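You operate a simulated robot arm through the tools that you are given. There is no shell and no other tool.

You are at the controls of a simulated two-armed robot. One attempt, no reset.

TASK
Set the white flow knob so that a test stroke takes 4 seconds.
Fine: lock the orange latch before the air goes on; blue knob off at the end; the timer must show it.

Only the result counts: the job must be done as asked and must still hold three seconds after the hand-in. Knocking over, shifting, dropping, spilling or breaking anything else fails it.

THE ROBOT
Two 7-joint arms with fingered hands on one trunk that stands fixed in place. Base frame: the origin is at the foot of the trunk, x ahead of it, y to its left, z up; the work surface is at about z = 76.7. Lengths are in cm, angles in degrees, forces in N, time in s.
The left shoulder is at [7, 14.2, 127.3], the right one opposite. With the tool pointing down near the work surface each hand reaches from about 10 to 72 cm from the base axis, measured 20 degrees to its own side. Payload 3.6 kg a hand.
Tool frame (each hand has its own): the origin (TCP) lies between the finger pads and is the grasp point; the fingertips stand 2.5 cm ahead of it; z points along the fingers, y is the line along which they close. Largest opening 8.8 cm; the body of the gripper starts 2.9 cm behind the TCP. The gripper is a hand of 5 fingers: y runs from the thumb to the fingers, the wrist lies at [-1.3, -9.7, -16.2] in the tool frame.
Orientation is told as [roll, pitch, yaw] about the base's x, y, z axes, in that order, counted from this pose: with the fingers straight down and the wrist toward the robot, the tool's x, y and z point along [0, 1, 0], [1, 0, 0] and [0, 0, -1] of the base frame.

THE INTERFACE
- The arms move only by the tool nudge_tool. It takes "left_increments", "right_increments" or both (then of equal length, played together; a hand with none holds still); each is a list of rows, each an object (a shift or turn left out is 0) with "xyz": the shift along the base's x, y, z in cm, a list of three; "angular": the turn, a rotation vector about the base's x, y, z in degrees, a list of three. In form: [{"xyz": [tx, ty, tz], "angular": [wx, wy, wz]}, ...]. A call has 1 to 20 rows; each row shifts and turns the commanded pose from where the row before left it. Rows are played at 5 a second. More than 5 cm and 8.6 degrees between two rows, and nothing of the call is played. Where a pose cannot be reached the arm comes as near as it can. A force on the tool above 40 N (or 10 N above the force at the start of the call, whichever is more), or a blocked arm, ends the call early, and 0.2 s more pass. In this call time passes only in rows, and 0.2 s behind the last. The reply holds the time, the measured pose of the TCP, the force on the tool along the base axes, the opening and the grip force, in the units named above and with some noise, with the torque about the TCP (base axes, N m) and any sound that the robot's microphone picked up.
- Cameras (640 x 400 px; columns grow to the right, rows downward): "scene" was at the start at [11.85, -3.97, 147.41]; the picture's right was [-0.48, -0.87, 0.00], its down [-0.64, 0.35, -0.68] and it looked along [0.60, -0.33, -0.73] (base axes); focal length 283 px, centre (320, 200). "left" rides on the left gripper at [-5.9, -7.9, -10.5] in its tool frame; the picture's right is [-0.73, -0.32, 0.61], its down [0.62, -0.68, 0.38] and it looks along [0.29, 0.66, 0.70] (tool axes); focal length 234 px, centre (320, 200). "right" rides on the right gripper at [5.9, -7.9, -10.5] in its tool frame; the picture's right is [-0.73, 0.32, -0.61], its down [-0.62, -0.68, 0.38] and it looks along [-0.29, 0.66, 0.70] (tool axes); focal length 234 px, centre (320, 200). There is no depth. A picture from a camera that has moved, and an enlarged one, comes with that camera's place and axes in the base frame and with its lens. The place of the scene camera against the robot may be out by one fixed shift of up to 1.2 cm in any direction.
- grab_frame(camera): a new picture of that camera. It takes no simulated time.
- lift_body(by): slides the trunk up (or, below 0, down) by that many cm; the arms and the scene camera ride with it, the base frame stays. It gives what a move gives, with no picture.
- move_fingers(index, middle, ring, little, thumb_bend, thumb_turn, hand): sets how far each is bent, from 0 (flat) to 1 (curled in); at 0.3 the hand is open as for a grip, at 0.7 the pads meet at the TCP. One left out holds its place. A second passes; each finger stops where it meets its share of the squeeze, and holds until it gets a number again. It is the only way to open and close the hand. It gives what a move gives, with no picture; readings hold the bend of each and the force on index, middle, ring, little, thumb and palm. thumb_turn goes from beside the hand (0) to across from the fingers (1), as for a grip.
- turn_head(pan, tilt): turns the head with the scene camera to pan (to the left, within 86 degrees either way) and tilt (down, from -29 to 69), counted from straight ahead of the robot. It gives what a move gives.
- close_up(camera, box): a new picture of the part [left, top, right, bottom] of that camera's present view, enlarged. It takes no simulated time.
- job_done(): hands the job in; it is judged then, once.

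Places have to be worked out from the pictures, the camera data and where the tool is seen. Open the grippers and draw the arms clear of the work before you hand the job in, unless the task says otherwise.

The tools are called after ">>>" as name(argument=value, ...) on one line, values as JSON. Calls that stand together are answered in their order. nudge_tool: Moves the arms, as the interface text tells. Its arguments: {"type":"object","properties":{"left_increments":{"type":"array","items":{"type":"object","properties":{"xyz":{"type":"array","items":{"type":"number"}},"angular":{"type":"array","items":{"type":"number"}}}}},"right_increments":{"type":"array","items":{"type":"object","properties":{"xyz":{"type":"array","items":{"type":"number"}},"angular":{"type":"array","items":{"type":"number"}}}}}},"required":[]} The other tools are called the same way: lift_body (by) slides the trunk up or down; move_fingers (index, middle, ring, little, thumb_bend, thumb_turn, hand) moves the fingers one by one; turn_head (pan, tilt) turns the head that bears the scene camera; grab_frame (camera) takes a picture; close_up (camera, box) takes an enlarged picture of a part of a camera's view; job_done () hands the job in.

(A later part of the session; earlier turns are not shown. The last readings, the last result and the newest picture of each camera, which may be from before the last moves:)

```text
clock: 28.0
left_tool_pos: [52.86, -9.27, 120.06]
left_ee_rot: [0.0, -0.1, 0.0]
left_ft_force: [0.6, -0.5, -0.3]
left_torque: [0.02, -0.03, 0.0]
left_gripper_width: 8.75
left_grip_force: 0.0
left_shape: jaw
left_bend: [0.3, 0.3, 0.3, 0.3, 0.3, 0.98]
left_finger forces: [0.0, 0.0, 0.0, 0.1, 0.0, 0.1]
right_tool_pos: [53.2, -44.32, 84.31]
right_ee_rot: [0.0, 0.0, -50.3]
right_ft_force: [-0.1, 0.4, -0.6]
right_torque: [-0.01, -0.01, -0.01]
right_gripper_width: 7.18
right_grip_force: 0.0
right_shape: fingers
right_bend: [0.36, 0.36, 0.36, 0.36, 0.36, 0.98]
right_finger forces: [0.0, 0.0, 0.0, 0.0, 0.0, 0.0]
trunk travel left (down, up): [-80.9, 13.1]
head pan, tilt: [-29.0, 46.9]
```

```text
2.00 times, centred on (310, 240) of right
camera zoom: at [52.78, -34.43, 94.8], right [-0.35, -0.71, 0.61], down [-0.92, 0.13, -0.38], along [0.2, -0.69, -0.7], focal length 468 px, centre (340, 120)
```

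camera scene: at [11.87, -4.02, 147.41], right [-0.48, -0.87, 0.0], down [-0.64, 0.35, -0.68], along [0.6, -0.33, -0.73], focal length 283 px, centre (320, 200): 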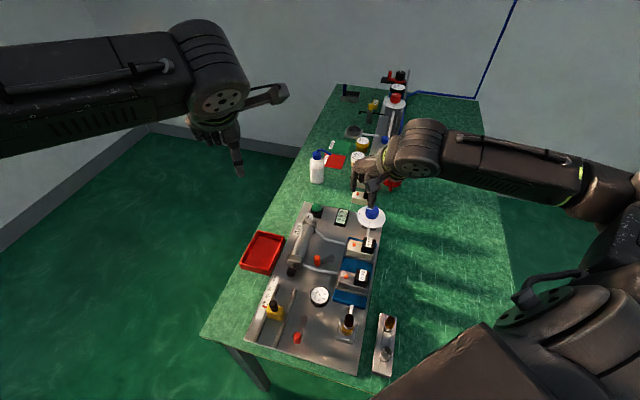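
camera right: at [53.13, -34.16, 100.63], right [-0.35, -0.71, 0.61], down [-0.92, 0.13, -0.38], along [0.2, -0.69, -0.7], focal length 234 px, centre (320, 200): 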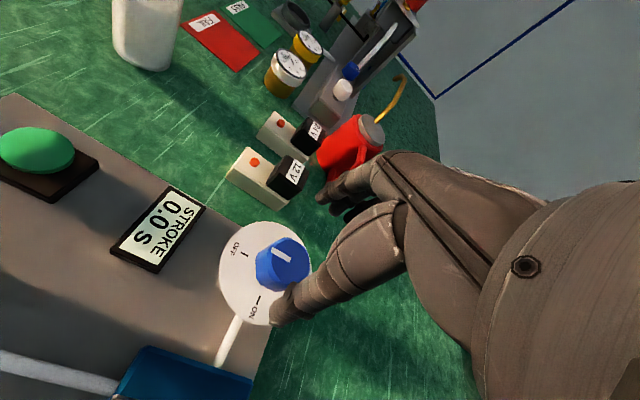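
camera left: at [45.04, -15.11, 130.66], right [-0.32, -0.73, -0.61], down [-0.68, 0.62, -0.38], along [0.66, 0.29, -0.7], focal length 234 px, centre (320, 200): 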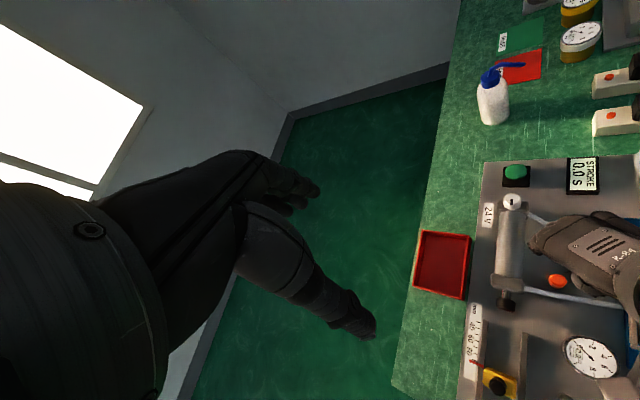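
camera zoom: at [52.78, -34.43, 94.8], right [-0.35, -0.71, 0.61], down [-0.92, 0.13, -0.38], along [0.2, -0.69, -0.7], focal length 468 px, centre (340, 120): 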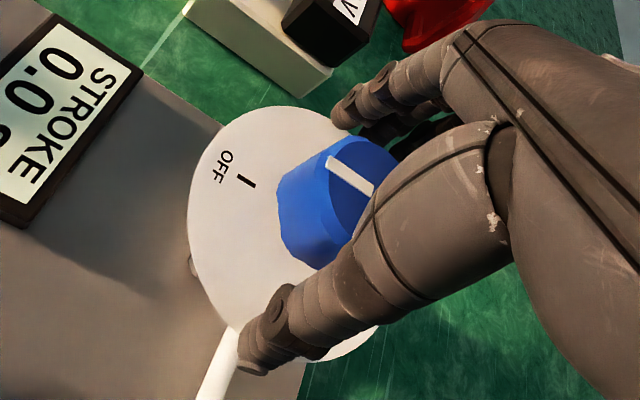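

No contact at z = 84.3. Half a centimetre lower, then I close index, middle and thumb on the knob.

>>> nudge_tool(right_increments=[{"xyz": [-0.05, -0.05, -0.5]}])

>>> move_fingers(hand="right", index=0.62, middle=0.62, thumb_bend=0.62)

>>> close_up(camera="right", box=[200, 140, 420, 340])

```text
clock: 28.4
left_tool_pos: [52.94, -9.32, 120.11]
left_ee_rot: [0.0, 0.0, 0.0]
left_ft_force: [-0.1, 0.3, 0.2]
left_torque: [-0.02, 0.0, -0.01]
left_gripper_width: 8.8
left_grip_force: 0.1
left_shape: jaw
left_bend: [0.3, 0.3, 0.3, 0.3, 0.3, 0.98]
left_finger forces: [0.0, 0.0, 0.0, 0.0, 0.0, 0.0]
right_tool_pos: [53.02, -44.35, 83.86]
right_ee_rot: [0.0, 0.1, -50.4]
right_ft_force: [0.4, 0.5, 0.0]
right_torque: [0.01, -0.02, 0.01]
right_gripper_width: 7.15
right_grip_force: 0.0
right_shape: fingers
right_bend: [0.36, 0.36, 0.36, 0.36, 0.36, 0.98]
right_finger forces: [0.0, 0.0, 0.0, 0.0, 0.0, 0.1]
trunk travel left (down, up): [-80.9, 13.1]
head pan, tilt: [-29.0, 46.9]
```

```text
clock: 29.4
left_tool_pos: [52.97, -9.26, 120.07]
left_ee_rot: [0.0, 0.0, -0.1]
left_ft_force: [0.7, 0.4, 0.6]
left_torque: [0.03, 0.0, 0.02]
left_gripper_width: 8.77
left_grip_force: 0.0
left_shape: jaw
left_bend: [0.3, 0.3, 0.3, 0.3, 0.3, 0.98]
left_finger forces: [0.1, 0.0, 0.0, 0.0, 0.0, 0.0]
right_tool_pos: [53.21, -44.56, 83.73]
right_ee_rot: [0.0, 0.1, -50.3]
right_ft_force: [5.0, -4.7, 5.3]
right_torque: [-0.15, -0.1, 0.02]
right_gripper_width: 3.83
right_grip_force: 10.2
right_shape: fingers
right_bend: [0.52, 0.53, 0.36, 0.36, 0.53, 1.0]
right_finger forces: [6.6, 7.5, 0.1, 0.0, 6.8, 0.0]
trunk travel left (down, up): [-80.9, 13.1]
head pan, tilt: [-29.0, 46.9]
```

```text
2.00 times, centred on (310, 240) of right
camera zoom: at [52.75, -34.58, 94.33], right [-0.35, -0.71, 0.61], down [-0.91, 0.13, -0.38], along [0.2, -0.69, -0.7], focal length 468 px, centre (340, 120)
```

zoom: 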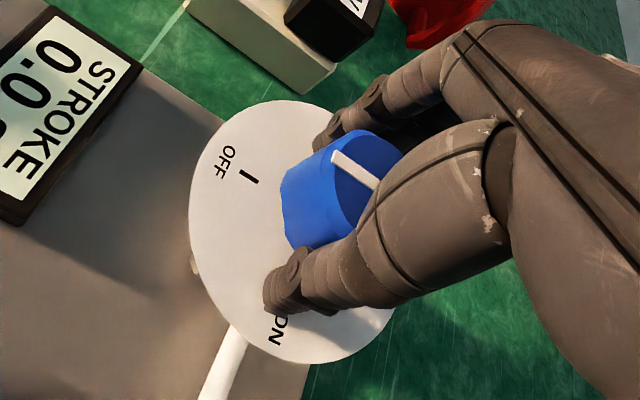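

Balanced grip (~7 N each finger). I rotate the hand +40° about the knob axis and check that the knob follows.

>>> nudge_tool(right_increments=[{"angular": [0, 0, 8]}, {"angular": [0, 0, 8]}, {"angular": [0, 0, 8]}, {"angular": [0, 0, 8]}, {"angular": [0, 0, 8]}])

>>> close_up(camera="right", box=[200, 140, 420, 340])

>>> close_up(camera="scene", box=[320, 170, 440, 260])

```text
clock: 30.6
left_tool_pos: [52.59, -9.21, 120.23]
left_ee_rot: [0.1, 0.0, -0.1]
left_ft_force: [-0.2, 0.1, -0.4]
left_torque: [-0.02, -0.01, 0.01]
left_gripper_width: 8.77
left_grip_force: 0.0
left_shape: jaw
left_bend: [0.3, 0.3, 0.3, 0.3, 0.3, 0.98]
left_finger forces: [0.0, 0.0, 0.1, 0.0, 0.0, 0.1]
right_tool_pos: [53.19, -44.55, 83.94]
right_ee_rot: [0.0, -0.2, -10.3]
right_ft_force: [5.4, -13.1, 14.3]
right_torque: [-0.34, -0.29, -0.53]
right_gripper_width: 3.62
right_grip_force: 17.0
right_shape: fingers
right_bend: [0.5, 0.56, 0.36, 0.36, 0.57, 0.96]
right_finger forces: [16.3, 7.8, 0.0, 0.0, 9.0, 0.0]
trunk travel left (down, up): [-80.9, 13.1]
head pan, tilt: [-29.0, 46.9]
```

```text
2.00 times, centred on (310, 240) of right
camera zoom: at [46.39, -37.23, 94.52], right [0.19, -0.77, 0.61], down [-0.78, -0.49, -0.39], along [0.6, -0.4, -0.69], focal length 468 px, centre (340, 120)
```

zoom: 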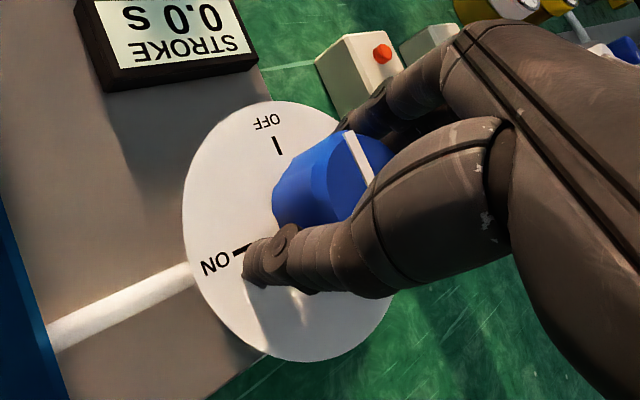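

```text
4.44 times, centred on (380, 215) of scene
camera zoom: at [11.62, -3.98, 147.46], right [-0.48, -0.87, 0.0], down [-0.64, 0.35, -0.68], along [0.6, -0.33, -0.73], focal length 1259 px, centre (53, 133)
```

zoom: 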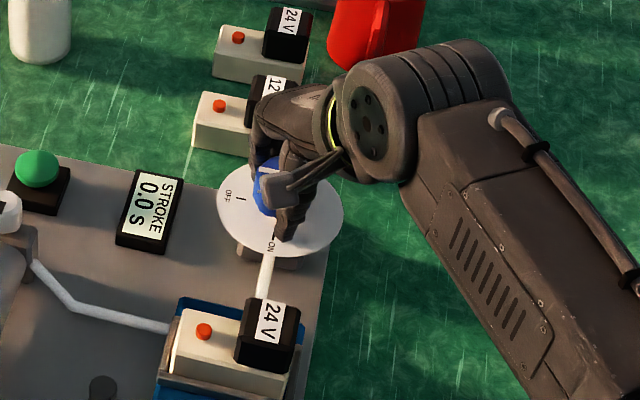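

I enlarge to see whether the knob's mark actually turned or the fingers slipped.

>>> close_up(camera="right", box=[250, 170, 350, 270])

>>> close_up(camera="scene", box=[355, 195, 405, 235])

```text
4.00 times, centred on (300, 220) of right
camera zoom: at [46.39, -37.23, 94.52], right [0.19, -0.77, 0.61], down [-0.78, -0.49, -0.39], along [0.6, -0.4, -0.69], focal length 937 px, centre (400, 120)
```

zoom: 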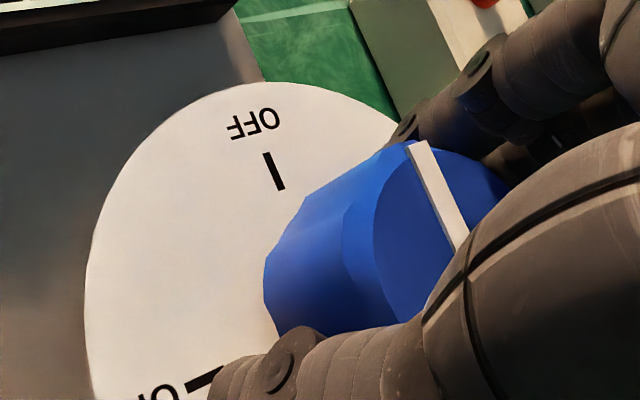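

```text
10.00 times, centred on (380, 215) of scene
camera zoom: at [11.62, -3.98, 147.46], right [-0.48, -0.87, 0.0], down [-0.64, 0.35, -0.68], along [0.6, -0.33, -0.73], focal length 2832 px, centre (-280, 50)
```

zoom: 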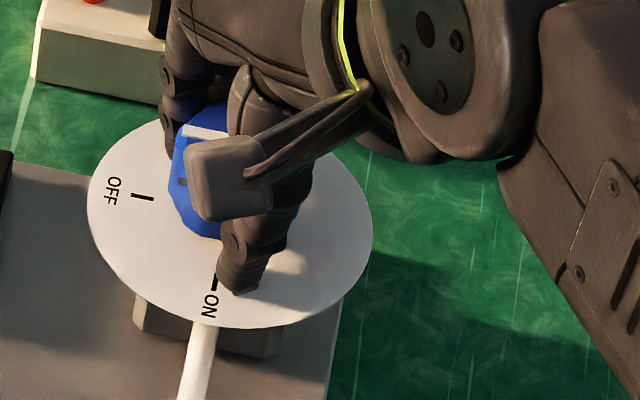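

The mark did not move: the fingers slipped at ~0.5 N·m. I open, rotate back, and re-grip with a much firmer squeeze.

>>> move_fingers(hand="right", index=0.4, middle=0.4, thumb_bend=0.4)

>>> nudge_tool(right_increments=[{"angular": [0, 0, -8]}, {"angular": [0, 0, -8]}, {"angular": [0, 0, -8]}, {"angular": [0, 0, -8]}, {"angular": [0, 0, -8]}])

>>> move_fingers(hand="right", index=0.9, middle=0.9, thumb_bend=0.9)

>>> close_up(camera="right", box=[200, 140, 420, 340])

```text
clock: 31.6
left_tool_pos: [52.52, -9.2, 120.32]
left_ee_rot: [0.1, 0.0, 0.0]
left_ft_force: [-0.1, -0.1, -1.2]
left_torque: [0.0, 0.01, 0.0]
left_gripper_width: 8.8
left_grip_force: 0.0
left_shape: jaw
left_bend: [0.3, 0.3, 0.3, 0.3, 0.3, 0.98]
left_finger forces: [0.1, 0.0, 0.1, 0.0, 0.0, 0.0]
right_tool_pos: [52.98, -44.39, 83.96]
right_ee_rot: [-0.1, -0.1, -10.4]
right_ft_force: [-6.1, -2.9, 13.0]
right_torque: [-0.11, -0.26, -0.04]
right_gripper_width: 5.57
right_grip_force: 6.7
right_shape: fingers
right_bend: [0.46, 0.4, 0.36, 0.36, 0.4, 1.0]
right_finger forces: [13.1, 0.1, 0.0, 0.0, 0.1, 0.0]
trunk travel left (down, up): [-80.9, 13.1]
head pan, tilt: [-29.0, 46.9]
```

```text
clock: 32.8
left_tool_pos: [52.93, -9.31, 120.08]
left_ee_rot: [0.0, 0.1, 0.0]
left_ft_force: [0.1, -0.6, 0.4]
left_torque: [0.03, 0.0, 0.02]
left_gripper_width: 8.76
left_grip_force: 0.0
left_shape: jaw
left_bend: [0.3, 0.3, 0.3, 0.3, 0.3, 0.98]
left_finger forces: [0.1, 0.0, 0.0, 0.1, 0.0, 0.0]
right_tool_pos: [53.13, -44.37, 83.66]
right_ee_rot: [0.0, 0.0, -50.5]
right_ft_force: [-0.2, -0.2, -0.8]
right_torque: [-0.02, -0.01, -0.01]
right_gripper_width: 6.27
right_grip_force: 0.2
right_shape: fingers
right_bend: [0.4, 0.4, 0.36, 0.36, 0.4, 1.0]
right_finger forces: [0.1, 0.0, 0.0, 0.1, 0.0, 0.0]
trunk travel left (down, up): [-80.9, 13.1]
head pan, tilt: [-29.0, 46.9]
```

```text
clock: 33.8
left_tool_pos: [52.84, -9.44, 120.07]
left_ee_rot: [0.1, 0.0, 0.0]
left_ft_force: [0.2, 0.4, 0.6]
left_torque: [-0.01, -0.01, 0.01]
left_gripper_width: 8.77
left_grip_force: 0.1
left_shape: jaw
left_bend: [0.3, 0.3, 0.3, 0.3, 0.3, 0.98]
left_finger forces: [0.0, 0.1, 0.0, 0.1, 0.0, 0.0]
right_tool_pos: [53.18, -44.51, 83.66]
right_ee_rot: [0.0, -0.1, -50.4]
right_ft_force: [6.9, -9.6, 6.1]
right_torque: [-0.22, -0.14, 0.04]
right_gripper_width: 3.81
right_grip_force: 13.6
right_shape: fingers
right_bend: [0.53, 0.54, 0.36, 0.36, 0.53, 1.0]
right_finger forces: [10.6, 8.8, 0.1, 0.0, 8.9, 0.0]
trunk travel left (down, up): [-80.9, 13.1]
head pan, tilt: [-29.0, 46.9]
```

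```text
2.00 times, centred on (310, 240) of right
camera zoom: at [52.73, -34.68, 94.3], right [-0.35, -0.71, 0.61], down [-0.91, 0.13, -0.38], along [0.2, -0.69, -0.7], focal length 468 px, centre (340, 120)
```

zoom: 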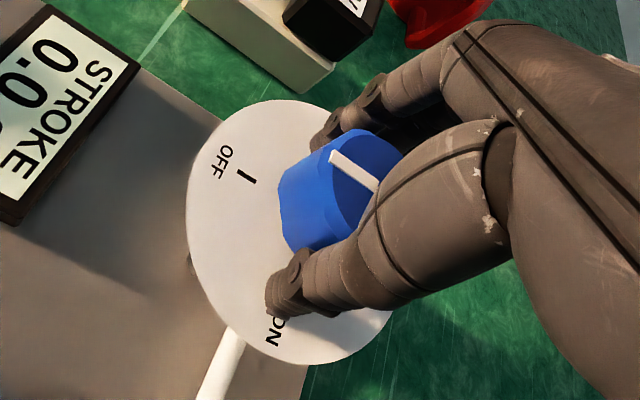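

The squeeze seems capped near 10 N per finger. I turn just 16° with this firmer grip and look at torque and mark.

>>> nudge_tool(right_increments=[{"angular": [0, 0, 4]}, {"angular": [0, 0, 4]}, {"angular": [0, 0, 4]}, {"angular": [0, 0, 4]}])

>>> close_up(camera="right", box=[250, 170, 350, 270])

```text
clock: 34.8
left_tool_pos: [52.75, -9.63, 120.06]
left_ee_rot: [0.1, 0.0, 0.0]
left_ft_force: [-0.3, -0.5, -0.4]
left_torque: [0.0, -0.02, -0.01]
left_gripper_width: 8.78
left_grip_force: 0.0
left_shape: jaw
left_bend: [0.3, 0.3, 0.3, 0.3, 0.3, 0.98]
left_finger forces: [0.0, 0.0, 0.0, 0.0, 0.1, 0.0]
right_tool_pos: [53.06, -44.63, 83.75]
right_ee_rot: [0.1, 0.0, -34.3]
right_ft_force: [0.8, -15.1, 6.4]
right_torque: [-0.3, -0.01, -0.48]
right_gripper_width: 3.87
right_grip_force: 15.5
right_shape: fingers
right_bend: [0.51, 0.56, 0.36, 0.36, 0.55, 0.97]
right_finger forces: [14.1, 6.6, 0.0, 0.1, 9.8, 0.1]
trunk travel left (down, up): [-80.9, 13.1]
head pan, tilt: [-29.0, 46.9]
```

```text
4.00 times, centred on (300, 220) of right
camera zoom: at [49.91, -35.32, 94.27], right [-0.14, -0.78, 0.61], down [-0.91, -0.13, -0.38], along [0.38, -0.61, -0.7], focal length 937 px, centre (400, 120)
```

zoom: 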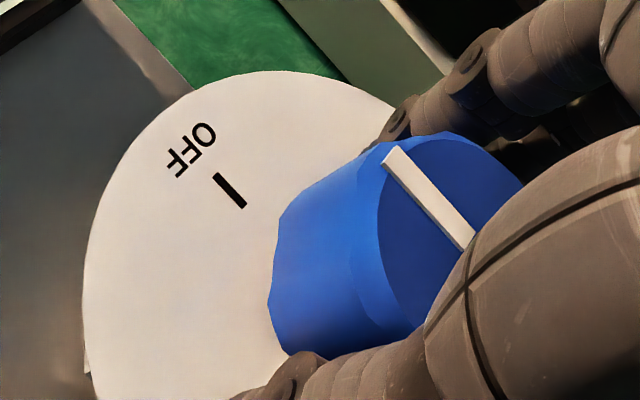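

The knob mark is still exactly on OFF although ~0.5 N·m was applied. I unwind and test the opposite direction lightly to compare resistance.

>>> nudge_tool(right_increments=[{"angular": [0, 0, -4]}, {"angular": [0, 0, -4]}, {"angular": [0, 0, -4]}, {"angular": [0, 0, -4]}])

>>> nudge_tool(right_increments=[{"angular": [0, 0, -4]}, {"angular": [0, 0, -4]}, {"angular": [0, 0, -3]}])

>>> close_up(camera="right", box=[250, 170, 350, 270])

```text
clock: 35.8
left_tool_pos: [52.98, -9.29, 120.08]
left_ee_rot: [0.0, 0.1, 0.1]
left_ft_force: [0.0, -0.4, 0.7]
left_torque: [-0.01, 0.02, 0.02]
left_gripper_width: 8.76
left_grip_force: 0.0
left_shape: jaw
left_bend: [0.3, 0.3, 0.3, 0.3, 0.3, 0.98]
left_finger forces: [0.0, 0.0, 0.1, 0.1, 0.1, 0.0]
right_tool_pos: [53.15, -44.46, 83.66]
right_ee_rot: [0.1, 0.0, -50.4]
right_ft_force: [4.6, -9.0, 6.1]
right_torque: [-0.18, -0.09, 0.04]
right_gripper_width: 3.8
right_grip_force: 13.7
right_shape: fingers
right_bend: [0.52, 0.54, 0.36, 0.36, 0.54, 1.0]
right_finger forces: [9.5, 9.2, 0.0, 0.0, 9.6, 0.1]
trunk travel left (down, up): [-80.9, 13.1]
head pan, tilt: [-29.0, 46.9]
```

```text
clock: 36.6
left_tool_pos: [53.06, -9.26, 120.09]
left_ee_rot: [-0.1, 0.1, 0.1]
left_ft_force: [0.2, -0.1, -0.3]
left_torque: [-0.03, 0.03, 0.02]
left_gripper_width: 8.75
left_grip_force: 0.0
left_shape: jaw
left_bend: [0.3, 0.3, 0.3, 0.3, 0.3, 0.98]
left_finger forces: [0.0, 0.0, 0.0, 0.0, 0.0, 0.0]
right_tool_pos: [53.21, -44.36, 83.68]
right_ee_rot: [-0.1, -0.1, -61.4]
right_ft_force: [13.6, -5.3, 6.5]
right_torque: [-0.16, -0.28, 0.43]
right_gripper_width: 3.79
right_grip_force: 15.1
right_shape: fingers
right_bend: [0.53, 0.53, 0.36, 0.36, 0.54, 1.0]
right_finger forces: [9.5, 12.2, 0.0, 0.0, 9.0, 0.1]
trunk travel left (down, up): [-80.9, 13.1]
head pan, tilt: [-29.0, 46.9]
```

```text
4.00 times, centred on (300, 220) of right
camera zoom: at [54.77, -34.56, 94.25], right [-0.48, -0.63, 0.61], down [-0.87, 0.3, -0.38], along [0.06, -0.72, -0.7], focal length 937 px, centre (400, 120)
```

zoom: 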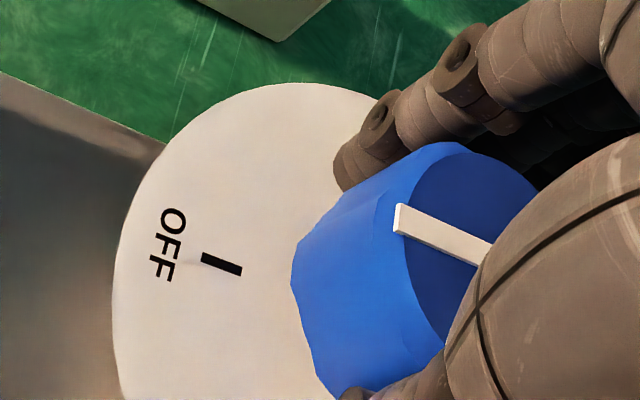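

Compliance dominates (≈0.035 N·m per degree), so the earlier 16° never reached the knob's breakaway. I now turn further with the firm grip and watch for the mark moving.

>>> nudge_tool(right_increments=[{"angular": [0, 0, 6]}, {"angular": [0, 0, 6]}, {"angular": [0, 0, 6]}, {"angular": [0, 0, 6]}, {"angular": [0, 0, 6]}, {"angular": [0, 0, 6]}])

>>> close_up(camera="right", box=[250, 170, 350, 270])

```text
clock: 38.0
left_tool_pos: [52.72, -9.7, 120.12]
left_ee_rot: [0.2, 0.0, 0.1]
left_ft_force: [0.4, 0.1, 0.1]
left_torque: [0.01, -0.03, -0.03]
left_gripper_width: 8.77
left_grip_force: 0.0
left_shape: jaw
left_bend: [0.3, 0.3, 0.3, 0.3, 0.3, 0.98]
left_finger forces: [0.1, 0.0, 0.1, 0.0, 0.0, 0.1]
right_tool_pos: [53.07, -44.79, 83.7]
right_ee_rot: [0.1, 0.0, -25.3]
right_ft_force: [1.3, -18.4, 5.5]
right_torque: [-0.34, 0.01, -0.66]
right_gripper_width: 3.91
right_grip_force: 17.7
right_shape: fingers
right_bend: [0.5, 0.57, 0.36, 0.36, 0.56, 0.95]
right_finger forces: [17.5, 6.8, 0.0, 0.0, 10.9, 0.1]
trunk travel left (down, up): [-80.9, 13.1]
head pan, tilt: [-29.0, 46.9]
```

```text
4.00 times, centred on (300, 220) of right
camera zoom: at [48.49, -35.98, 94.24], right [-0.02, -0.8, 0.61], down [-0.88, -0.27, -0.38], along [0.47, -0.54, -0.7], focal length 937 px, centre (400, 120)
```

zoom: 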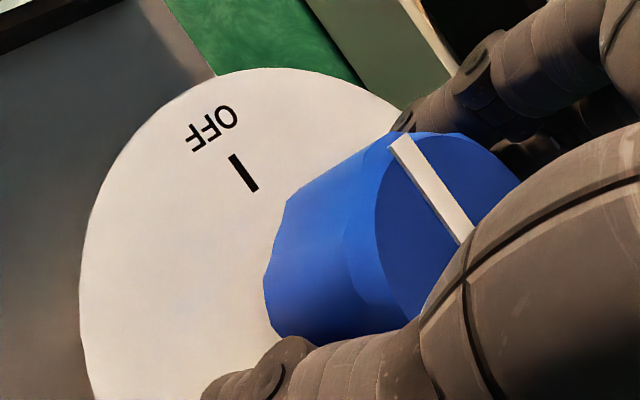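

Torque is up to 0.66 N·m, mark almost unmoved. I keep turning to see which gives first.

>>> nudge_tool(right_increments=[{"angular": [0, 0, 6]}, {"angular": [0, 0, 6]}, {"angular": [0, 0, 6]}])

>>> close_up(camera="right", box=[250, 170, 350, 270])

>>> close_up(camera="scene", box=[355, 195, 405, 235])

```text
clock: 38.8
left_tool_pos: [52.74, -9.7, 120.14]
left_ee_rot: [0.2, 0.0, 0.0]
left_ft_force: [-0.1, -0.3, 1.5]
left_torque: [0.02, -0.01, 0.01]
left_gripper_width: 8.77
left_grip_force: 0.0
left_shape: jaw
left_bend: [0.3, 0.3, 0.3, 0.3, 0.3, 0.98]
left_finger forces: [0.0, 0.0, 0.0, 0.1, 0.0, 0.0]
right_tool_pos: [53.15, -44.92, 83.68]
right_ee_rot: [0.1, 0.0, -7.4]
right_ft_force: [5.0, -26.4, 6.3]
right_torque: [-0.5, -0.04, -1.16]
right_gripper_width: 4.03
right_grip_force: 24.6
right_shape: fingers
right_bend: [0.49, 0.58, 0.36, 0.36, 0.57, 0.91]
right_finger forces: [26.3, 8.8, 0.1, 0.0, 14.6, 0.0]
trunk travel left (down, up): [-80.9, 13.1]
head pan, tilt: [-29.0, 46.9]
```

```text
4.00 times, centred on (300, 220) of right
camera zoom: at [46.11, -37.95, 94.2], right [0.23, -0.76, 0.61], down [-0.76, -0.53, -0.38], along [0.61, -0.37, -0.7], focal length 937 px, centre (400, 120)
```

zoom: 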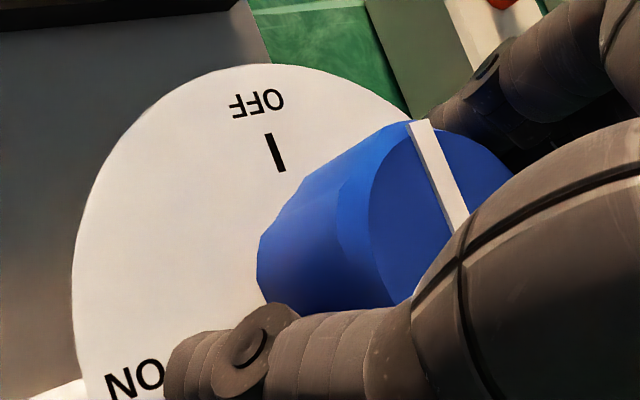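

```text
10.00 times, centred on (380, 215) of scene
camera zoom: at [11.83, -4.49, 147.41], right [-0.48, -0.87, 0.0], down [-0.64, 0.36, -0.68], along [0.6, -0.33, -0.73], focal length 2832 px, centre (-280, 50)
```

zoom: 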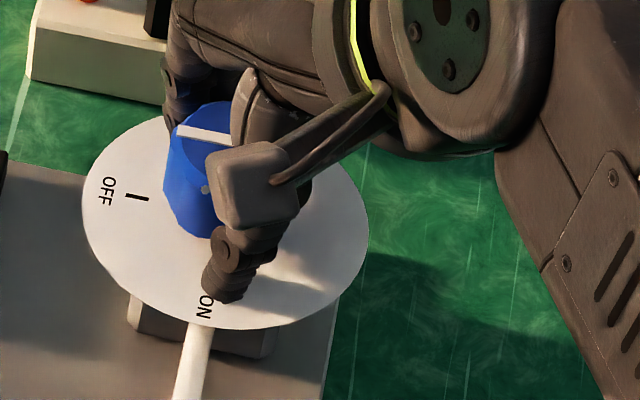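

Even at 1.16 N·m the knob stays on OFF in this direction, so pushing harder is wrong. I release, re-grip here, and test the clockwise direction moderately to distinguish a stop from an interlock.

>>> nudge_tool(right_increments=[{"angular": [0, 0, -7]}, {"angular": [0, 0, -7]}, {"angular": [0, 0, -7]}])

>>> move_fingers(hand="right", index=0.4, middle=0.4, thumb_bend=0.4)

>>> close_up(camera="right", box=[200, 140, 420, 340])

>>> close_up(camera="scene", box=[290, 195, 400, 275])

```text
clock: 39.6
left_tool_pos: [52.89, -9.35, 120.13]
left_ee_rot: [0.2, 0.0, 0.1]
left_ft_force: [0.1, 0.0, -0.7]
left_torque: [-0.01, -0.02, -0.04]
left_gripper_width: 8.79
left_grip_force: 0.1
left_shape: jaw
left_bend: [0.3, 0.3, 0.3, 0.3, 0.3, 0.98]
left_finger forces: [0.1, 0.0, 0.0, 0.0, 0.1, 0.1]
right_tool_pos: [53.28, -44.45, 83.72]
right_ee_rot: [0.1, 0.1, -28.4]
right_ft_force: [3.5, -11.4, 6.3]
right_torque: [-0.26, -0.06, -0.38]
right_gripper_width: 3.99
right_grip_force: 15.6
right_shape: fingers
right_bend: [0.49, 0.55, 0.36, 0.36, 0.55, 0.98]
right_finger forces: [14.0, 7.1, 0.0, 0.0, 10.5, 0.0]
trunk travel left (down, up): [-80.9, 13.1]
head pan, tilt: [-29.0, 46.9]
```

```text
clock: 40.6
left_tool_pos: [52.8, -9.28, 120.02]
left_ee_rot: [0.0, 0.0, 0.0]
left_ft_force: [0.4, 0.0, 1.6]
left_torque: [0.03, 0.02, 0.02]
left_gripper_width: 8.76
left_grip_force: 0.0
left_shape: jaw
left_bend: [0.3, 0.3, 0.3, 0.3, 0.3, 0.98]
left_finger forces: [0.0, 0.0, 0.0, 0.0, 0.1, 0.1]
right_tool_pos: [53.16, -44.42, 83.73]
right_ee_rot: [0.0, 0.0, -28.5]
right_ft_force: [0.2, -0.2, 0.6]
right_torque: [0.0, -0.02, 0.0]
right_gripper_width: 6.3
right_grip_force: 0.0
right_shape: fingers
right_bend: [0.4, 0.4, 0.36, 0.36, 0.4, 1.0]
right_finger forces: [0.0, 0.0, 0.0, 0.0, 0.0, 0.0]
trunk travel left (down, up): [-80.9, 13.1]
head pan, tilt: [-29.0, 46.9]
```

```text
2.00 times, centred on (310, 240) of right
camera zoom: at [49.08, -35.41, 94.31], right [-0.06, -0.79, 0.61], down [-0.9, -0.23, -0.38], along [0.44, -0.57, -0.7], focal length 468 px, centre (340, 120)
```

zoom: 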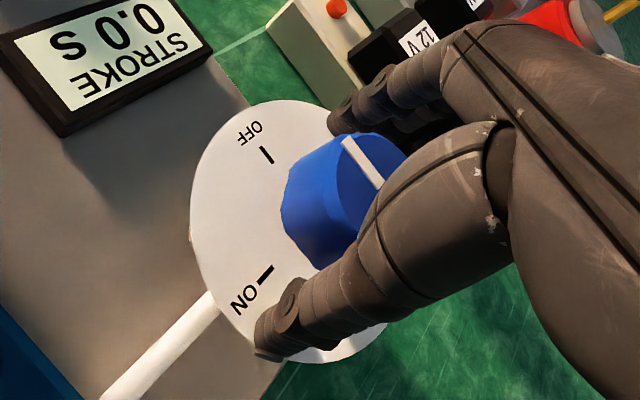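

```text
5.00 times, centred on (345, 235) of scene
camera zoom: at [11.84, -3.95, 147.42], right [-0.48, -0.87, 0.0], down [-0.64, 0.35, -0.68], along [0.6, -0.33, -0.73], focal length 1416 px, centre (195, 25)
```

zoom: 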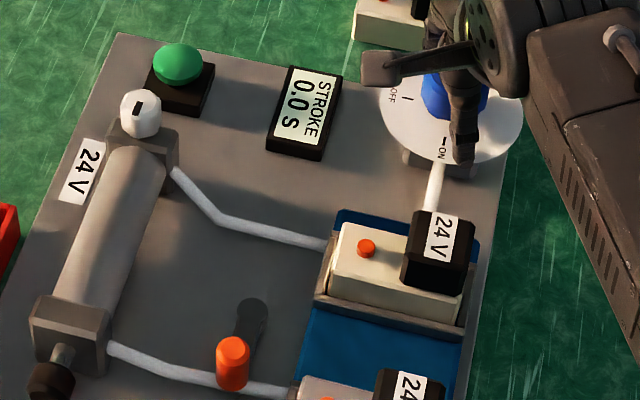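

Released; the mark still sits at OFF. Now the clockwise test: re-grip and turn −24°.

>>> move_fingers(hand="right", index=0.62, middle=0.62, thumb_bend=0.62)

>>> nudge_tool(right_increments=[{"angular": [0, 0, -6]}, {"angular": [0, 0, -6]}, {"angular": [0, 0, -6]}])

>>> close_up(camera="right", box=[200, 140, 420, 340])

```text
clock: 41.6
left_tool_pos: [52.85, -9.32, 120.1]
left_ee_rot: [0.0, 0.0, 0.0]
left_ft_force: [0.0, -0.1, 0.7]
left_torque: [-0.02, -0.03, -0.01]
left_gripper_width: 8.78
left_grip_force: 0.1
left_shape: jaw
left_bend: [0.3, 0.3, 0.3, 0.3, 0.3, 0.98]
left_finger forces: [0.0, 0.1, 0.0, 0.0, 0.0, 0.1]
right_tool_pos: [53.22, -44.48, 83.8]
right_ee_rot: [0.0, 0.0, -28.4]
right_ft_force: [5.7, -5.6, 4.0]
right_torque: [-0.13, -0.05, -0.05]
right_gripper_width: 4.29
right_grip_force: 10.7
right_shape: fingers
right_bend: [0.49, 0.55, 0.36, 0.36, 0.52, 1.0]
right_finger forces: [8.5, 5.4, 0.0, 0.0, 7.3, 0.0]
trunk travel left (down, up): [-80.9, 13.1]
head pan, tilt: [-29.0, 46.9]
```

```text
clock: 42.4
left_tool_pos: [53.03, -9.11, 119.98]
left_ee_rot: [0.1, 0.2, 0.1]
left_ft_force: [-0.6, -0.5, 0.7]
left_torque: [0.0, -0.04, 0.01]
left_gripper_width: 8.78
left_grip_force: 0.0
left_shape: jaw
left_bend: [0.3, 0.3, 0.3, 0.3, 0.3, 0.98]
left_finger forces: [0.0, 0.0, 0.0, 0.1, 0.0, 0.0]
right_tool_pos: [53.31, -44.34, 83.62]
right_ee_rot: [0.1, 0.0, -46.4]
right_ft_force: [9.3, -2.0, 4.6]
right_torque: [-0.02, -0.18, 0.28]
right_gripper_width: 3.98
right_grip_force: 9.7
right_shape: fingers
right_bend: [0.51, 0.54, 0.36, 0.36, 0.53, 1.0]
right_finger forces: [5.7, 7.3, 0.0, 0.1, 6.3, 0.1]
trunk travel left (down, up): [-80.9, 13.1]
head pan, tilt: [-29.0, 46.9]
```

```text
2.00 times, centred on (310, 240) of right
camera zoom: at [52.14, -34.54, 94.29], right [-0.3, -0.73, 0.61], down [-0.92, 0.06, -0.38], along [0.24, -0.68, -0.7], focal length 468 px, centre (340, 120)
```

zoom: 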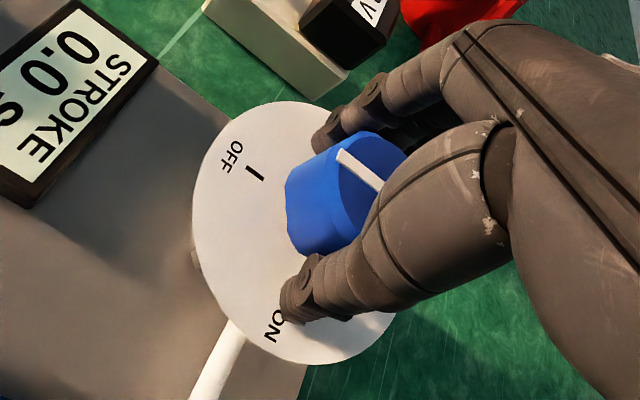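

Projecting the mark onto the knob top gives ~47° under strong counter-clockwise torque and ~42° now — perhaps it gives clockwise. I turn another −24° to see clearly.

>>> nudge_tool(right_increments=[{"angular": [0, 0, -6]}, {"angular": [0, 0, -6]}, {"angular": [0, 0, -6]}, {"angular": [0, 0, -6]}])

>>> close_up(camera="right", box=[200, 140, 420, 340])

```text
clock: 43.4
left_tool_pos: [53.07, -9.26, 119.93]
left_ee_rot: [0.0, 0.1, 0.1]
left_ft_force: [0.2, -0.6, -0.3]
left_torque: [-0.03, 0.01, -0.02]
left_gripper_width: 8.79
left_grip_force: 0.0
left_shape: jaw
left_bend: [0.3, 0.3, 0.3, 0.3, 0.3, 0.98]
left_finger forces: [0.1, 0.1, 0.0, 0.1, 0.0, 0.1]
right_tool_pos: [53.42, -44.41, 83.81]
right_ee_rot: [0.0, 0.1, -70.4]
right_ft_force: [15.1, -4.3, 5.8]
right_torque: [-0.08, -0.32, 0.68]
right_gripper_width: 3.75
right_grip_force: 15.0
right_shape: fingers
right_bend: [0.53, 0.51, 0.36, 0.36, 0.54, 1.0]
right_finger forces: [6.9, 13.6, 0.1, 0.0, 8.6, 0.1]
trunk travel left (down, up): [-80.9, 13.1]
head pan, tilt: [-29.0, 46.9]
```

```text
2.00 times, centred on (310, 240) of right
camera zoom: at [56.33, -34.93, 94.28], right [-0.58, -0.55, 0.61], down [-0.82, 0.43, -0.38], along [-0.05, -0.72, -0.7], focal length 468 px, centre (340, 120)
```

zoom: 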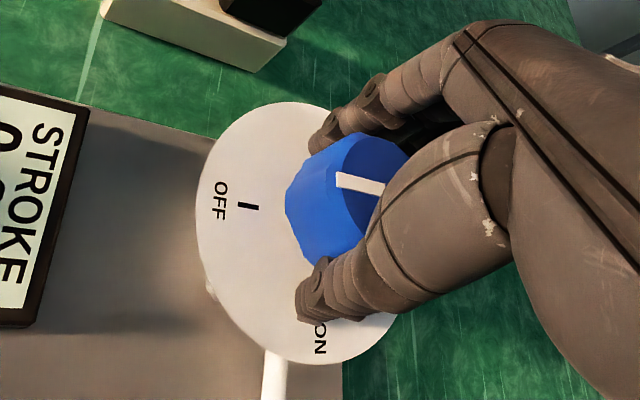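

The mark stays at 46° under 0.7 N·m the other way too, so the blue knob is held at OFF — likely an interlock with the latch. I release and withdraw upward, then inspect the latch again.

>>> move_fingers(hand="right", index=0.36, middle=0.36, thumb_bend=0.36)

>>> nudge_tool(right_increments=[{"xyz": [0, 0, 1.5]}, {"xyz": [0, 0, 2.5]}, {"xyz": [0, 0, 3], "angular": [0, 0, 8]}, {"xyz": [0, 0, 3], "angular": [0, 0, 8]}, {"xyz": [-2, 2, 0], "angular": [0, 0, 8]}, {"xyz": [-2, 2, 0], "angular": [0, 0, 8]}, {"xyz": [-2, 2, 0], "angular": [0, 0, 8]}, {"xyz": [-2, 2, 0], "angular": [0, 0, 8]}])

>>> grab_frame(camera="right")

>>> grab_frame(camera="scene")

```text
clock: 44.4
left_tool_pos: [52.87, -9.28, 120.1]
left_ee_rot: [0.1, 0.0, -0.1]
left_ft_force: [-0.2, -0.1, -0.6]
left_torque: [-0.02, -0.01, 0.0]
left_gripper_width: 8.78
left_grip_force: 0.0
left_shape: jaw
left_bend: [0.3, 0.3, 0.3, 0.3, 0.3, 0.98]
left_finger forces: [0.0, 0.0, 0.0, 0.1, 0.0, 0.0]
right_tool_pos: [53.14, -44.49, 83.68]
right_ee_rot: [0.0, -0.1, -70.4]
right_ft_force: [0.0, 0.0, 0.3]
right_torque: [0.0, -0.02, -0.01]
right_gripper_width: 7.16
right_grip_force: 0.2
right_shape: fingers
right_bend: [0.36, 0.36, 0.36, 0.36, 0.36, 1.0]
right_finger forces: [0.1, 0.1, 0.1, 0.0, 0.1, 0.0]
trunk travel left (down, up): [-80.9, 13.1]
head pan, tilt: [-29.0, 46.9]
```

```text
clock: 46.4
left_tool_pos: [52.81, -9.32, 120.11]
left_ee_rot: [0.1, 0.0, 0.0]
left_ft_force: [0.2, 0.5, -0.9]
left_torque: [-0.03, -0.01, -0.02]
left_gripper_width: 8.77
left_grip_force: 0.1
left_shape: jaw
left_bend: [0.3, 0.3, 0.3, 0.3, 0.3, 0.98]
left_finger forces: [0.1, 0.0, 0.0, 0.0, 0.0, 0.0]
right_tool_pos: [44.12, -43.2, 96.08]
right_ee_rot: [-7.4, -3.5, -25.4]
right_ft_force: [-0.9, 0.6, 0.6]
right_torque: [-0.01, 0.02, -0.01]
right_gripper_width: 7.16
right_grip_force: 0.1
right_shape: fingers
right_bend: [0.36, 0.36, 0.36, 0.36, 0.36, 1.0]
right_finger forces: [0.0, 0.0, 0.0, 0.0, 0.1, 0.0]
right hand out of reach, approached as far as the arm can: row 8
trunk travel left (down, up): [-80.9, 13.1]
head pan, tilt: [-29.0, 46.9]
stopped in row 8 (right hand): the arm was blocked; the commanded pose is now the measured one
```

```text
taken
camera right: at [39.62, -33.01, 105.26], right [-0.02, -0.7, 0.71], down [-0.89, -0.32, -0.34], along [0.46, -0.64, -0.61], focal length 234 px, centre (320, 200)
```

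right: 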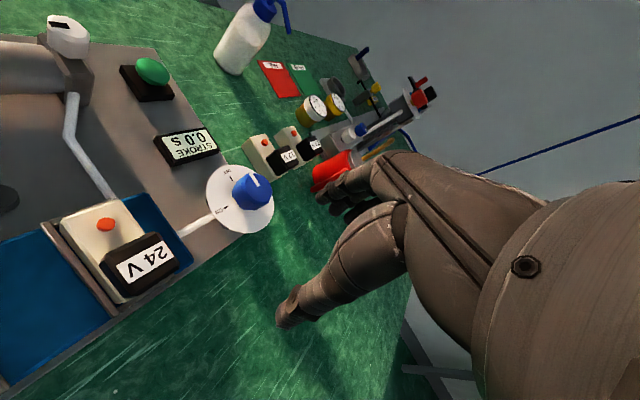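

```text
taken
camera scene: at [11.85, -4.04, 147.41], right [-0.48, -0.87, 0.0], down [-0.64, 0.35, -0.68], along [0.6, -0.33, -0.73], focal length 283 px, centre (320, 200)
```

scene: 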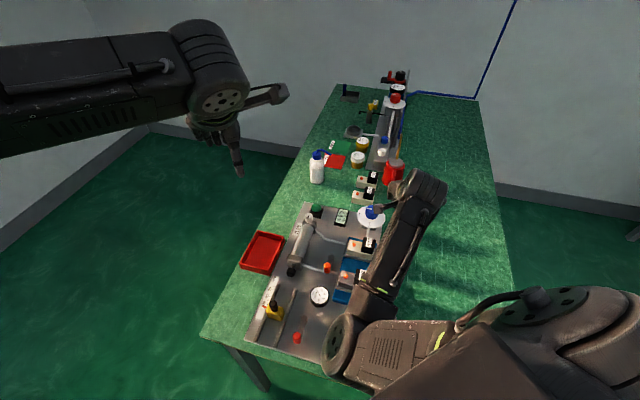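

The arm got blocked and its elbow has swung low toward the panel's near end. I check at once whether it touches anything.

>>> close_up(camera="scene", box=[270, 240, 450, 380])

>>> grab_frame(camera="left")

```text
2.86 times, centred on (360, 310) of scene
camera zoom: at [11.85, -4.04, 147.41], right [-0.48, -0.87, 0.0], down [-0.64, 0.35, -0.68], along [0.6, -0.33, -0.73], focal length 809 px, centre (206, -114)
```

zoom: 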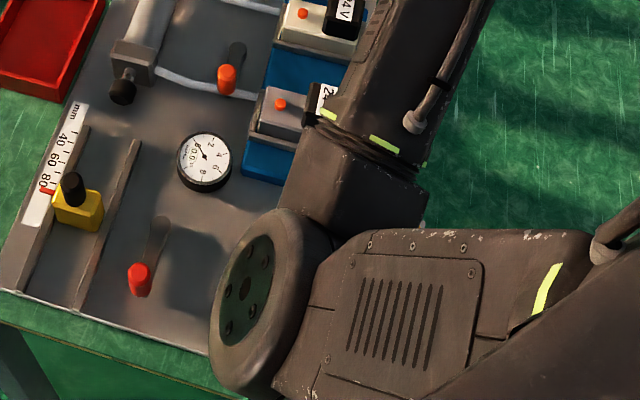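

```text
taken
camera left: at [44.98, -15.23, 130.67], right [-0.32, -0.73, -0.61], down [-0.68, 0.62, -0.38], along [0.66, 0.29, -0.7], focal length 234 px, centre (320, 200)
```

left: 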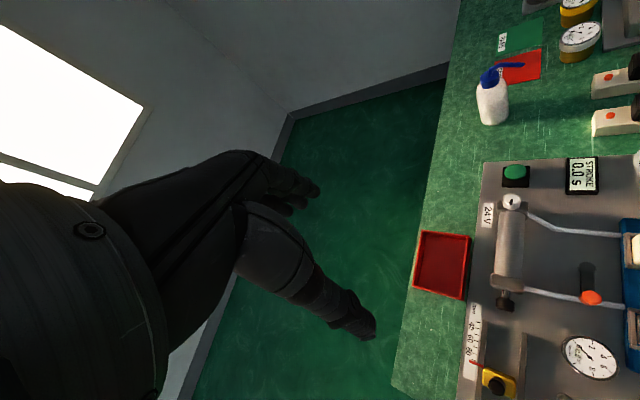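

The elbow hangs roughly 10 cm above the panel (no visible contact, nothing displaced). I move the hand up and to the right to free the arm before correcting its tilt.

>>> nudge_tool(right_increments=[{"xyz": [1.0, -1.5, 2.0]}, {"xyz": [1.0, -1.5, 2.0]}, {"xyz": [1.0, -1.5, 2.0]}])

>>> grab_frame(camera="scene")

```text
clock: 47.2
left_tool_pos: [52.84, -9.28, 120.07]
left_ee_rot: [-0.1, 0.0, 0.0]
left_ft_force: [0.0, 0.8, -0.1]
left_torque: [-0.01, 0.0, 0.01]
left_gripper_width: 8.76
left_grip_force: 0.1
left_shape: jaw
left_bend: [0.3, 0.3, 0.3, 0.3, 0.3, 0.98]
left_finger forces: [0.1, 0.0, 0.0, 0.1, 0.0, 0.1]
right_tool_pos: [47.1, -47.41, 101.99]
right_ee_rot: [-7.2, -3.2, -25.5]
right_ft_force: [-0.8, 0.7, 0.2]
right_torque: [-0.01, 0.0, 0.02]
right_gripper_width: 7.18
right_grip_force: 0.1
right_shape: fingers
right_bend: [0.36, 0.36, 0.36, 0.36, 0.36, 1.0]
right_finger forces: [0.1, 0.0, 0.0, 0.0, 0.0, 0.0]
trunk travel left (down, up): [-80.9, 13.1]
head pan, tilt: [-29.0, 46.9]
```

```text
taken
camera scene: at [11.86, -4.0, 147.41], right [-0.48, -0.87, 0.0], down [-0.64, 0.35, -0.68], along [0.6, -0.33, -0.73], focal length 283 px, centre (320, 200)
```

scene: 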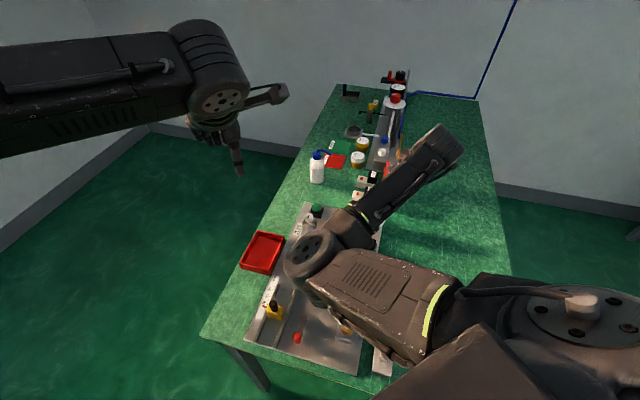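

The elbow has flipped inward above the panel. I straighten the tool's tilt and yaw back toward 0 while moving up and right to get the elbow outward again.

>>> nudge_tool(right_increments=[{"xyz": [0, -1, 2], "angular": [4, 0, 0]}, {"xyz": [0, -1, 2], "angular": [4, 0, 0]}, {"xyz": [-1, -1, 1.5], "angular": [0, 0, 8]}, {"xyz": [-1, -1, 1.5], "angular": [0, 0, 8]}, {"xyz": [-1, -1, 1.5], "angular": [0, 0, 8]}])

>>> grab_frame(camera="scene")

```text
clock: 48.4
left_tool_pos: [52.69, -9.32, 120.18]
left_ee_rot: [0.1, 0.0, -0.1]
left_ft_force: [0.5, 0.0, 0.2]
left_torque: [-0.03, -0.01, 0.04]
left_gripper_width: 8.75
left_grip_force: 0.1
left_shape: jaw
left_bend: [0.3, 0.3, 0.3, 0.3, 0.3, 0.98]
left_finger forces: [0.0, 0.0, 0.1, 0.0, 0.0, 0.0]
right_tool_pos: [43.98, -52.69, 110.46]
right_ee_rot: [0.0, 0.1, -1.5]
right_ft_force: [-0.8, -0.2, -0.2]
right_torque: [0.04, 0.0, -0.02]
right_gripper_width: 7.17
right_grip_force: 0.1
right_shape: fingers
right_bend: [0.36, 0.36, 0.36, 0.36, 0.36, 1.0]
right_finger forces: [0.1, 0.1, 0.0, 0.0, 0.0, 0.0]
trunk travel left (down, up): [-80.9, 13.1]
head pan, tilt: [-29.0, 46.9]
```

```text
taken
camera scene: at [11.74, -4.09, 147.42], right [-0.48, -0.87, 0.0], down [-0.64, 0.35, -0.68], along [0.6, -0.33, -0.73], focal length 283 px, centre (320, 200)
```

scene: 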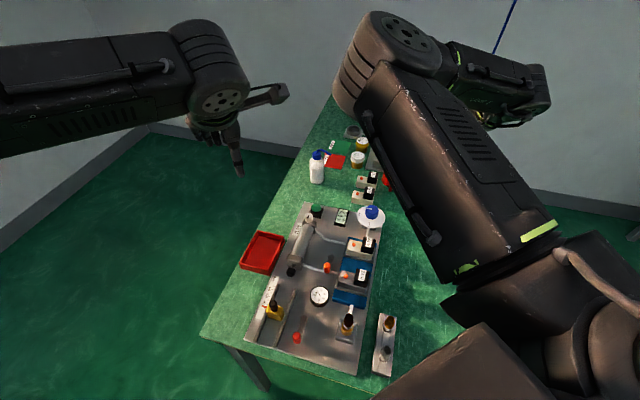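

The elbow is now up and clear, and the whole panel is visible and undisturbed. I take a careful look at the latch, red lever and dial.

>>> close_up(camera="scene", box=[240, 195, 400, 375])

>>> close_up(camera="scene", box=[300, 250, 350, 290])

>>> close_up(camera="scene", box=[350, 195, 395, 235])

```text
2.22 times, centred on (320, 285) of scene
camera zoom: at [11.74, -4.09, 147.42], right [-0.48, -0.87, 0.0], down [-0.64, 0.35, -0.68], along [0.6, -0.33, -0.73], focal length 629 px, centre (320, 11)
```

zoom: 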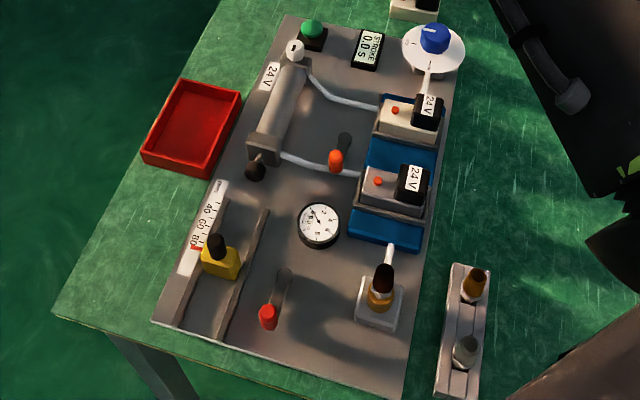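

```text
10.00 times, centred on (325, 270) of scene
camera zoom: at [11.74, -4.09, 147.42], right [-0.48, -0.87, 0.0], down [-0.64, 0.35, -0.68], along [0.6, -0.33, -0.73], focal length 2832 px, centre (270, -500)
```

zoom: 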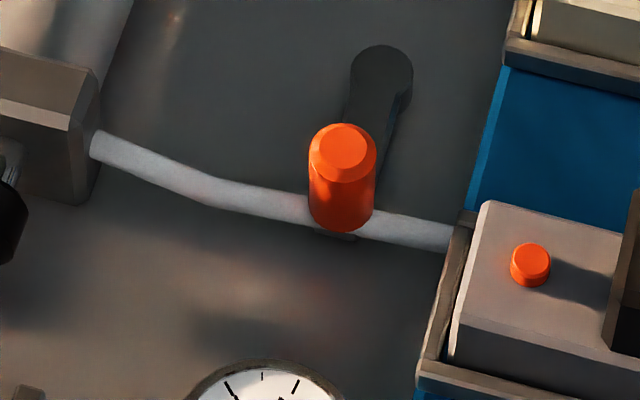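

```text
10.00 times, centred on (372, 215) of scene
camera zoom: at [11.74, -4.09, 147.42], right [-0.48, -0.87, 0.0], down [-0.64, 0.35, -0.68], along [0.6, -0.33, -0.73], focal length 2832 px, centre (-205, 50)
```

zoom: 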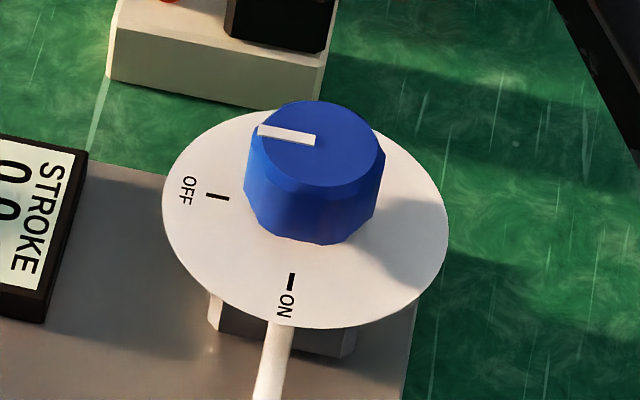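

The blue knob is still at OFF, the latch lies aligned like the red lever. Before using the right hand around the cylinder, I clear the left arm away to the left to avoid any arm-to-arm contact.

>>> nudge_tool(left_increments=[{"xyz": [-1.5, 4.5, 0]}, {"xyz": [-1.5, 4.5, 0]}, {"xyz": [-1.5, 4.5, 0]}, {"xyz": [-1.5, 4.5, 0]}, {"xyz": [-1.5, 4.5, 0]}, {"xyz": [-1.5, 4.5, 0]}])

>>> grab_frame(camera="scene")

```text
clock: 49.8
left_tool_pos: [43.65, 17.96, 120.25]
left_ee_rot: [0.0, 0.0, 0.1]
left_ft_force: [-0.5, 0.5, -0.3]
left_torque: [-0.01, 0.0, 0.0]
left_gripper_width: 8.76
left_grip_force: 0.1
left_shape: jaw
left_bend: [0.3, 0.3, 0.3, 0.3, 0.3, 0.98]
left_finger forces: [0.0, 0.0, 0.1, 0.0, 0.1, 0.1]
right_tool_pos: [44.05, -52.39, 110.56]
right_ee_rot: [-0.1, 0.1, -1.6]
right_ft_force: [0.4, 0.4, 1.1]
right_torque: [0.0, 0.0, 0.0]
right_gripper_width: 7.16
right_grip_force: 0.0
right_shape: fingers
right_bend: [0.36, 0.36, 0.36, 0.36, 0.36, 1.0]
right_finger forces: [0.1, 0.1, 0.0, 0.0, 0.0, 0.0]
trunk travel left (down, up): [-80.9, 13.1]
head pan, tilt: [-29.0, 46.9]
```

```text
taken
camera scene: at [11.68, -3.72, 147.44], right [-0.48, -0.87, 0.0], down [-0.64, 0.35, -0.68], along [0.6, -0.33, -0.73], focal length 283 px, centre (320, 200)
```

scene: 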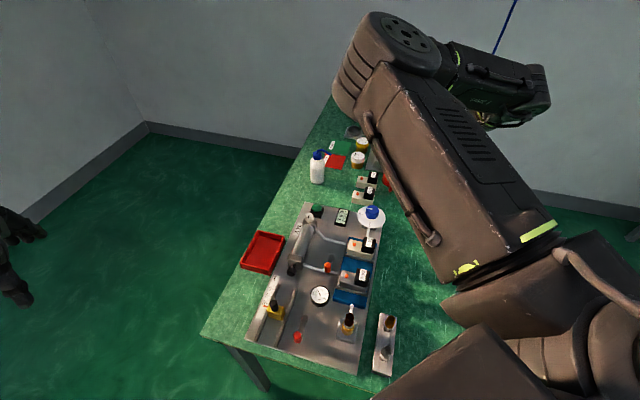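

Left arm is clear. I bring the right hand high over the cylinder's rear, short of the white knob, to view it closely.

>>> nudge_tool(right_increments=[{"xyz": [1.2, 3.5, -1]}, {"xyz": [1.2, 3.5, -1]}, {"xyz": [1.2, 3.5, -1]}, {"xyz": [1.2, 3.5, -1]}, {"xyz": [1.2, 3.5, -1.5]}, {"xyz": [1.2, 3.0, -1.5]}, {"xyz": [1.2, 0, -1.5]}])

>>> grab_frame(camera="right")

>>> grab_frame(camera="scene")

```text
clock: 51.4
left_tool_pos: [43.93, 17.71, 120.15]
left_ee_rot: [0.0, 0.1, 0.0]
left_ft_force: [0.5, -0.2, -0.5]
left_torque: [-0.02, 0.01, 0.03]
left_gripper_width: 8.78
left_grip_force: 0.1
left_shape: jaw
left_bend: [0.3, 0.3, 0.3, 0.3, 0.3, 0.98]
left_finger forces: [0.0, 0.1, 0.0, 0.0, 0.0, 0.0]
right_tool_pos: [52.47, -32.03, 101.86]
right_ee_rot: [-0.1, 0.3, -1.6]
right_ft_force: [1.2, -0.4, -0.6]
right_torque: [0.0, 0.01, 0.02]
right_gripper_width: 7.16
right_grip_force: 0.0
right_shape: fingers
right_bend: [0.36, 0.36, 0.36, 0.36, 0.36, 1.0]
right_finger forces: [0.0, 0.0, 0.0, 0.0, 0.1, 0.0]
trunk travel left (down, up): [-80.9, 13.1]
head pan, tilt: [-29.0, 46.9]
```

```text
taken
camera right: at [44.95, -25.83, 112.41], right [0.31, -0.73, 0.61], down [-0.7, -0.6, -0.38], along [0.65, -0.31, -0.7], focal length 234 px, centre (320, 200)
```

right: 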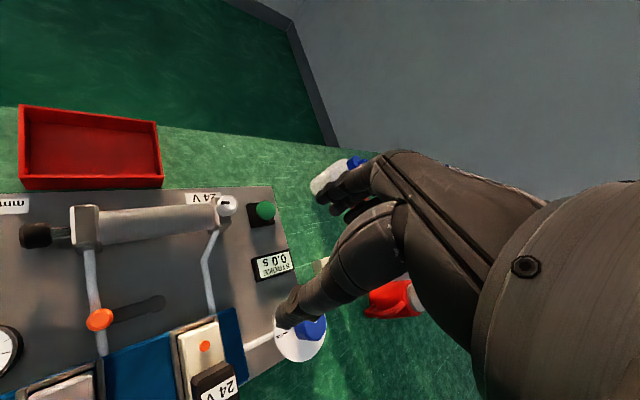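

```text
taken
camera scene: at [12.01, -3.97, 147.4], right [-0.48, -0.87, 0.0], down [-0.64, 0.35, -0.68], along [0.6, -0.33, -0.73], focal length 283 px, centre (320, 200)
```

scene: 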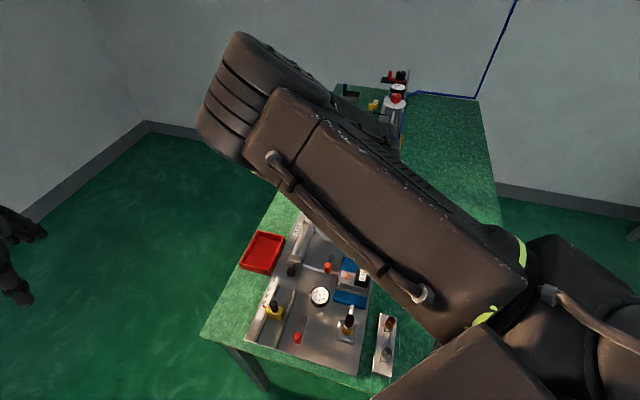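

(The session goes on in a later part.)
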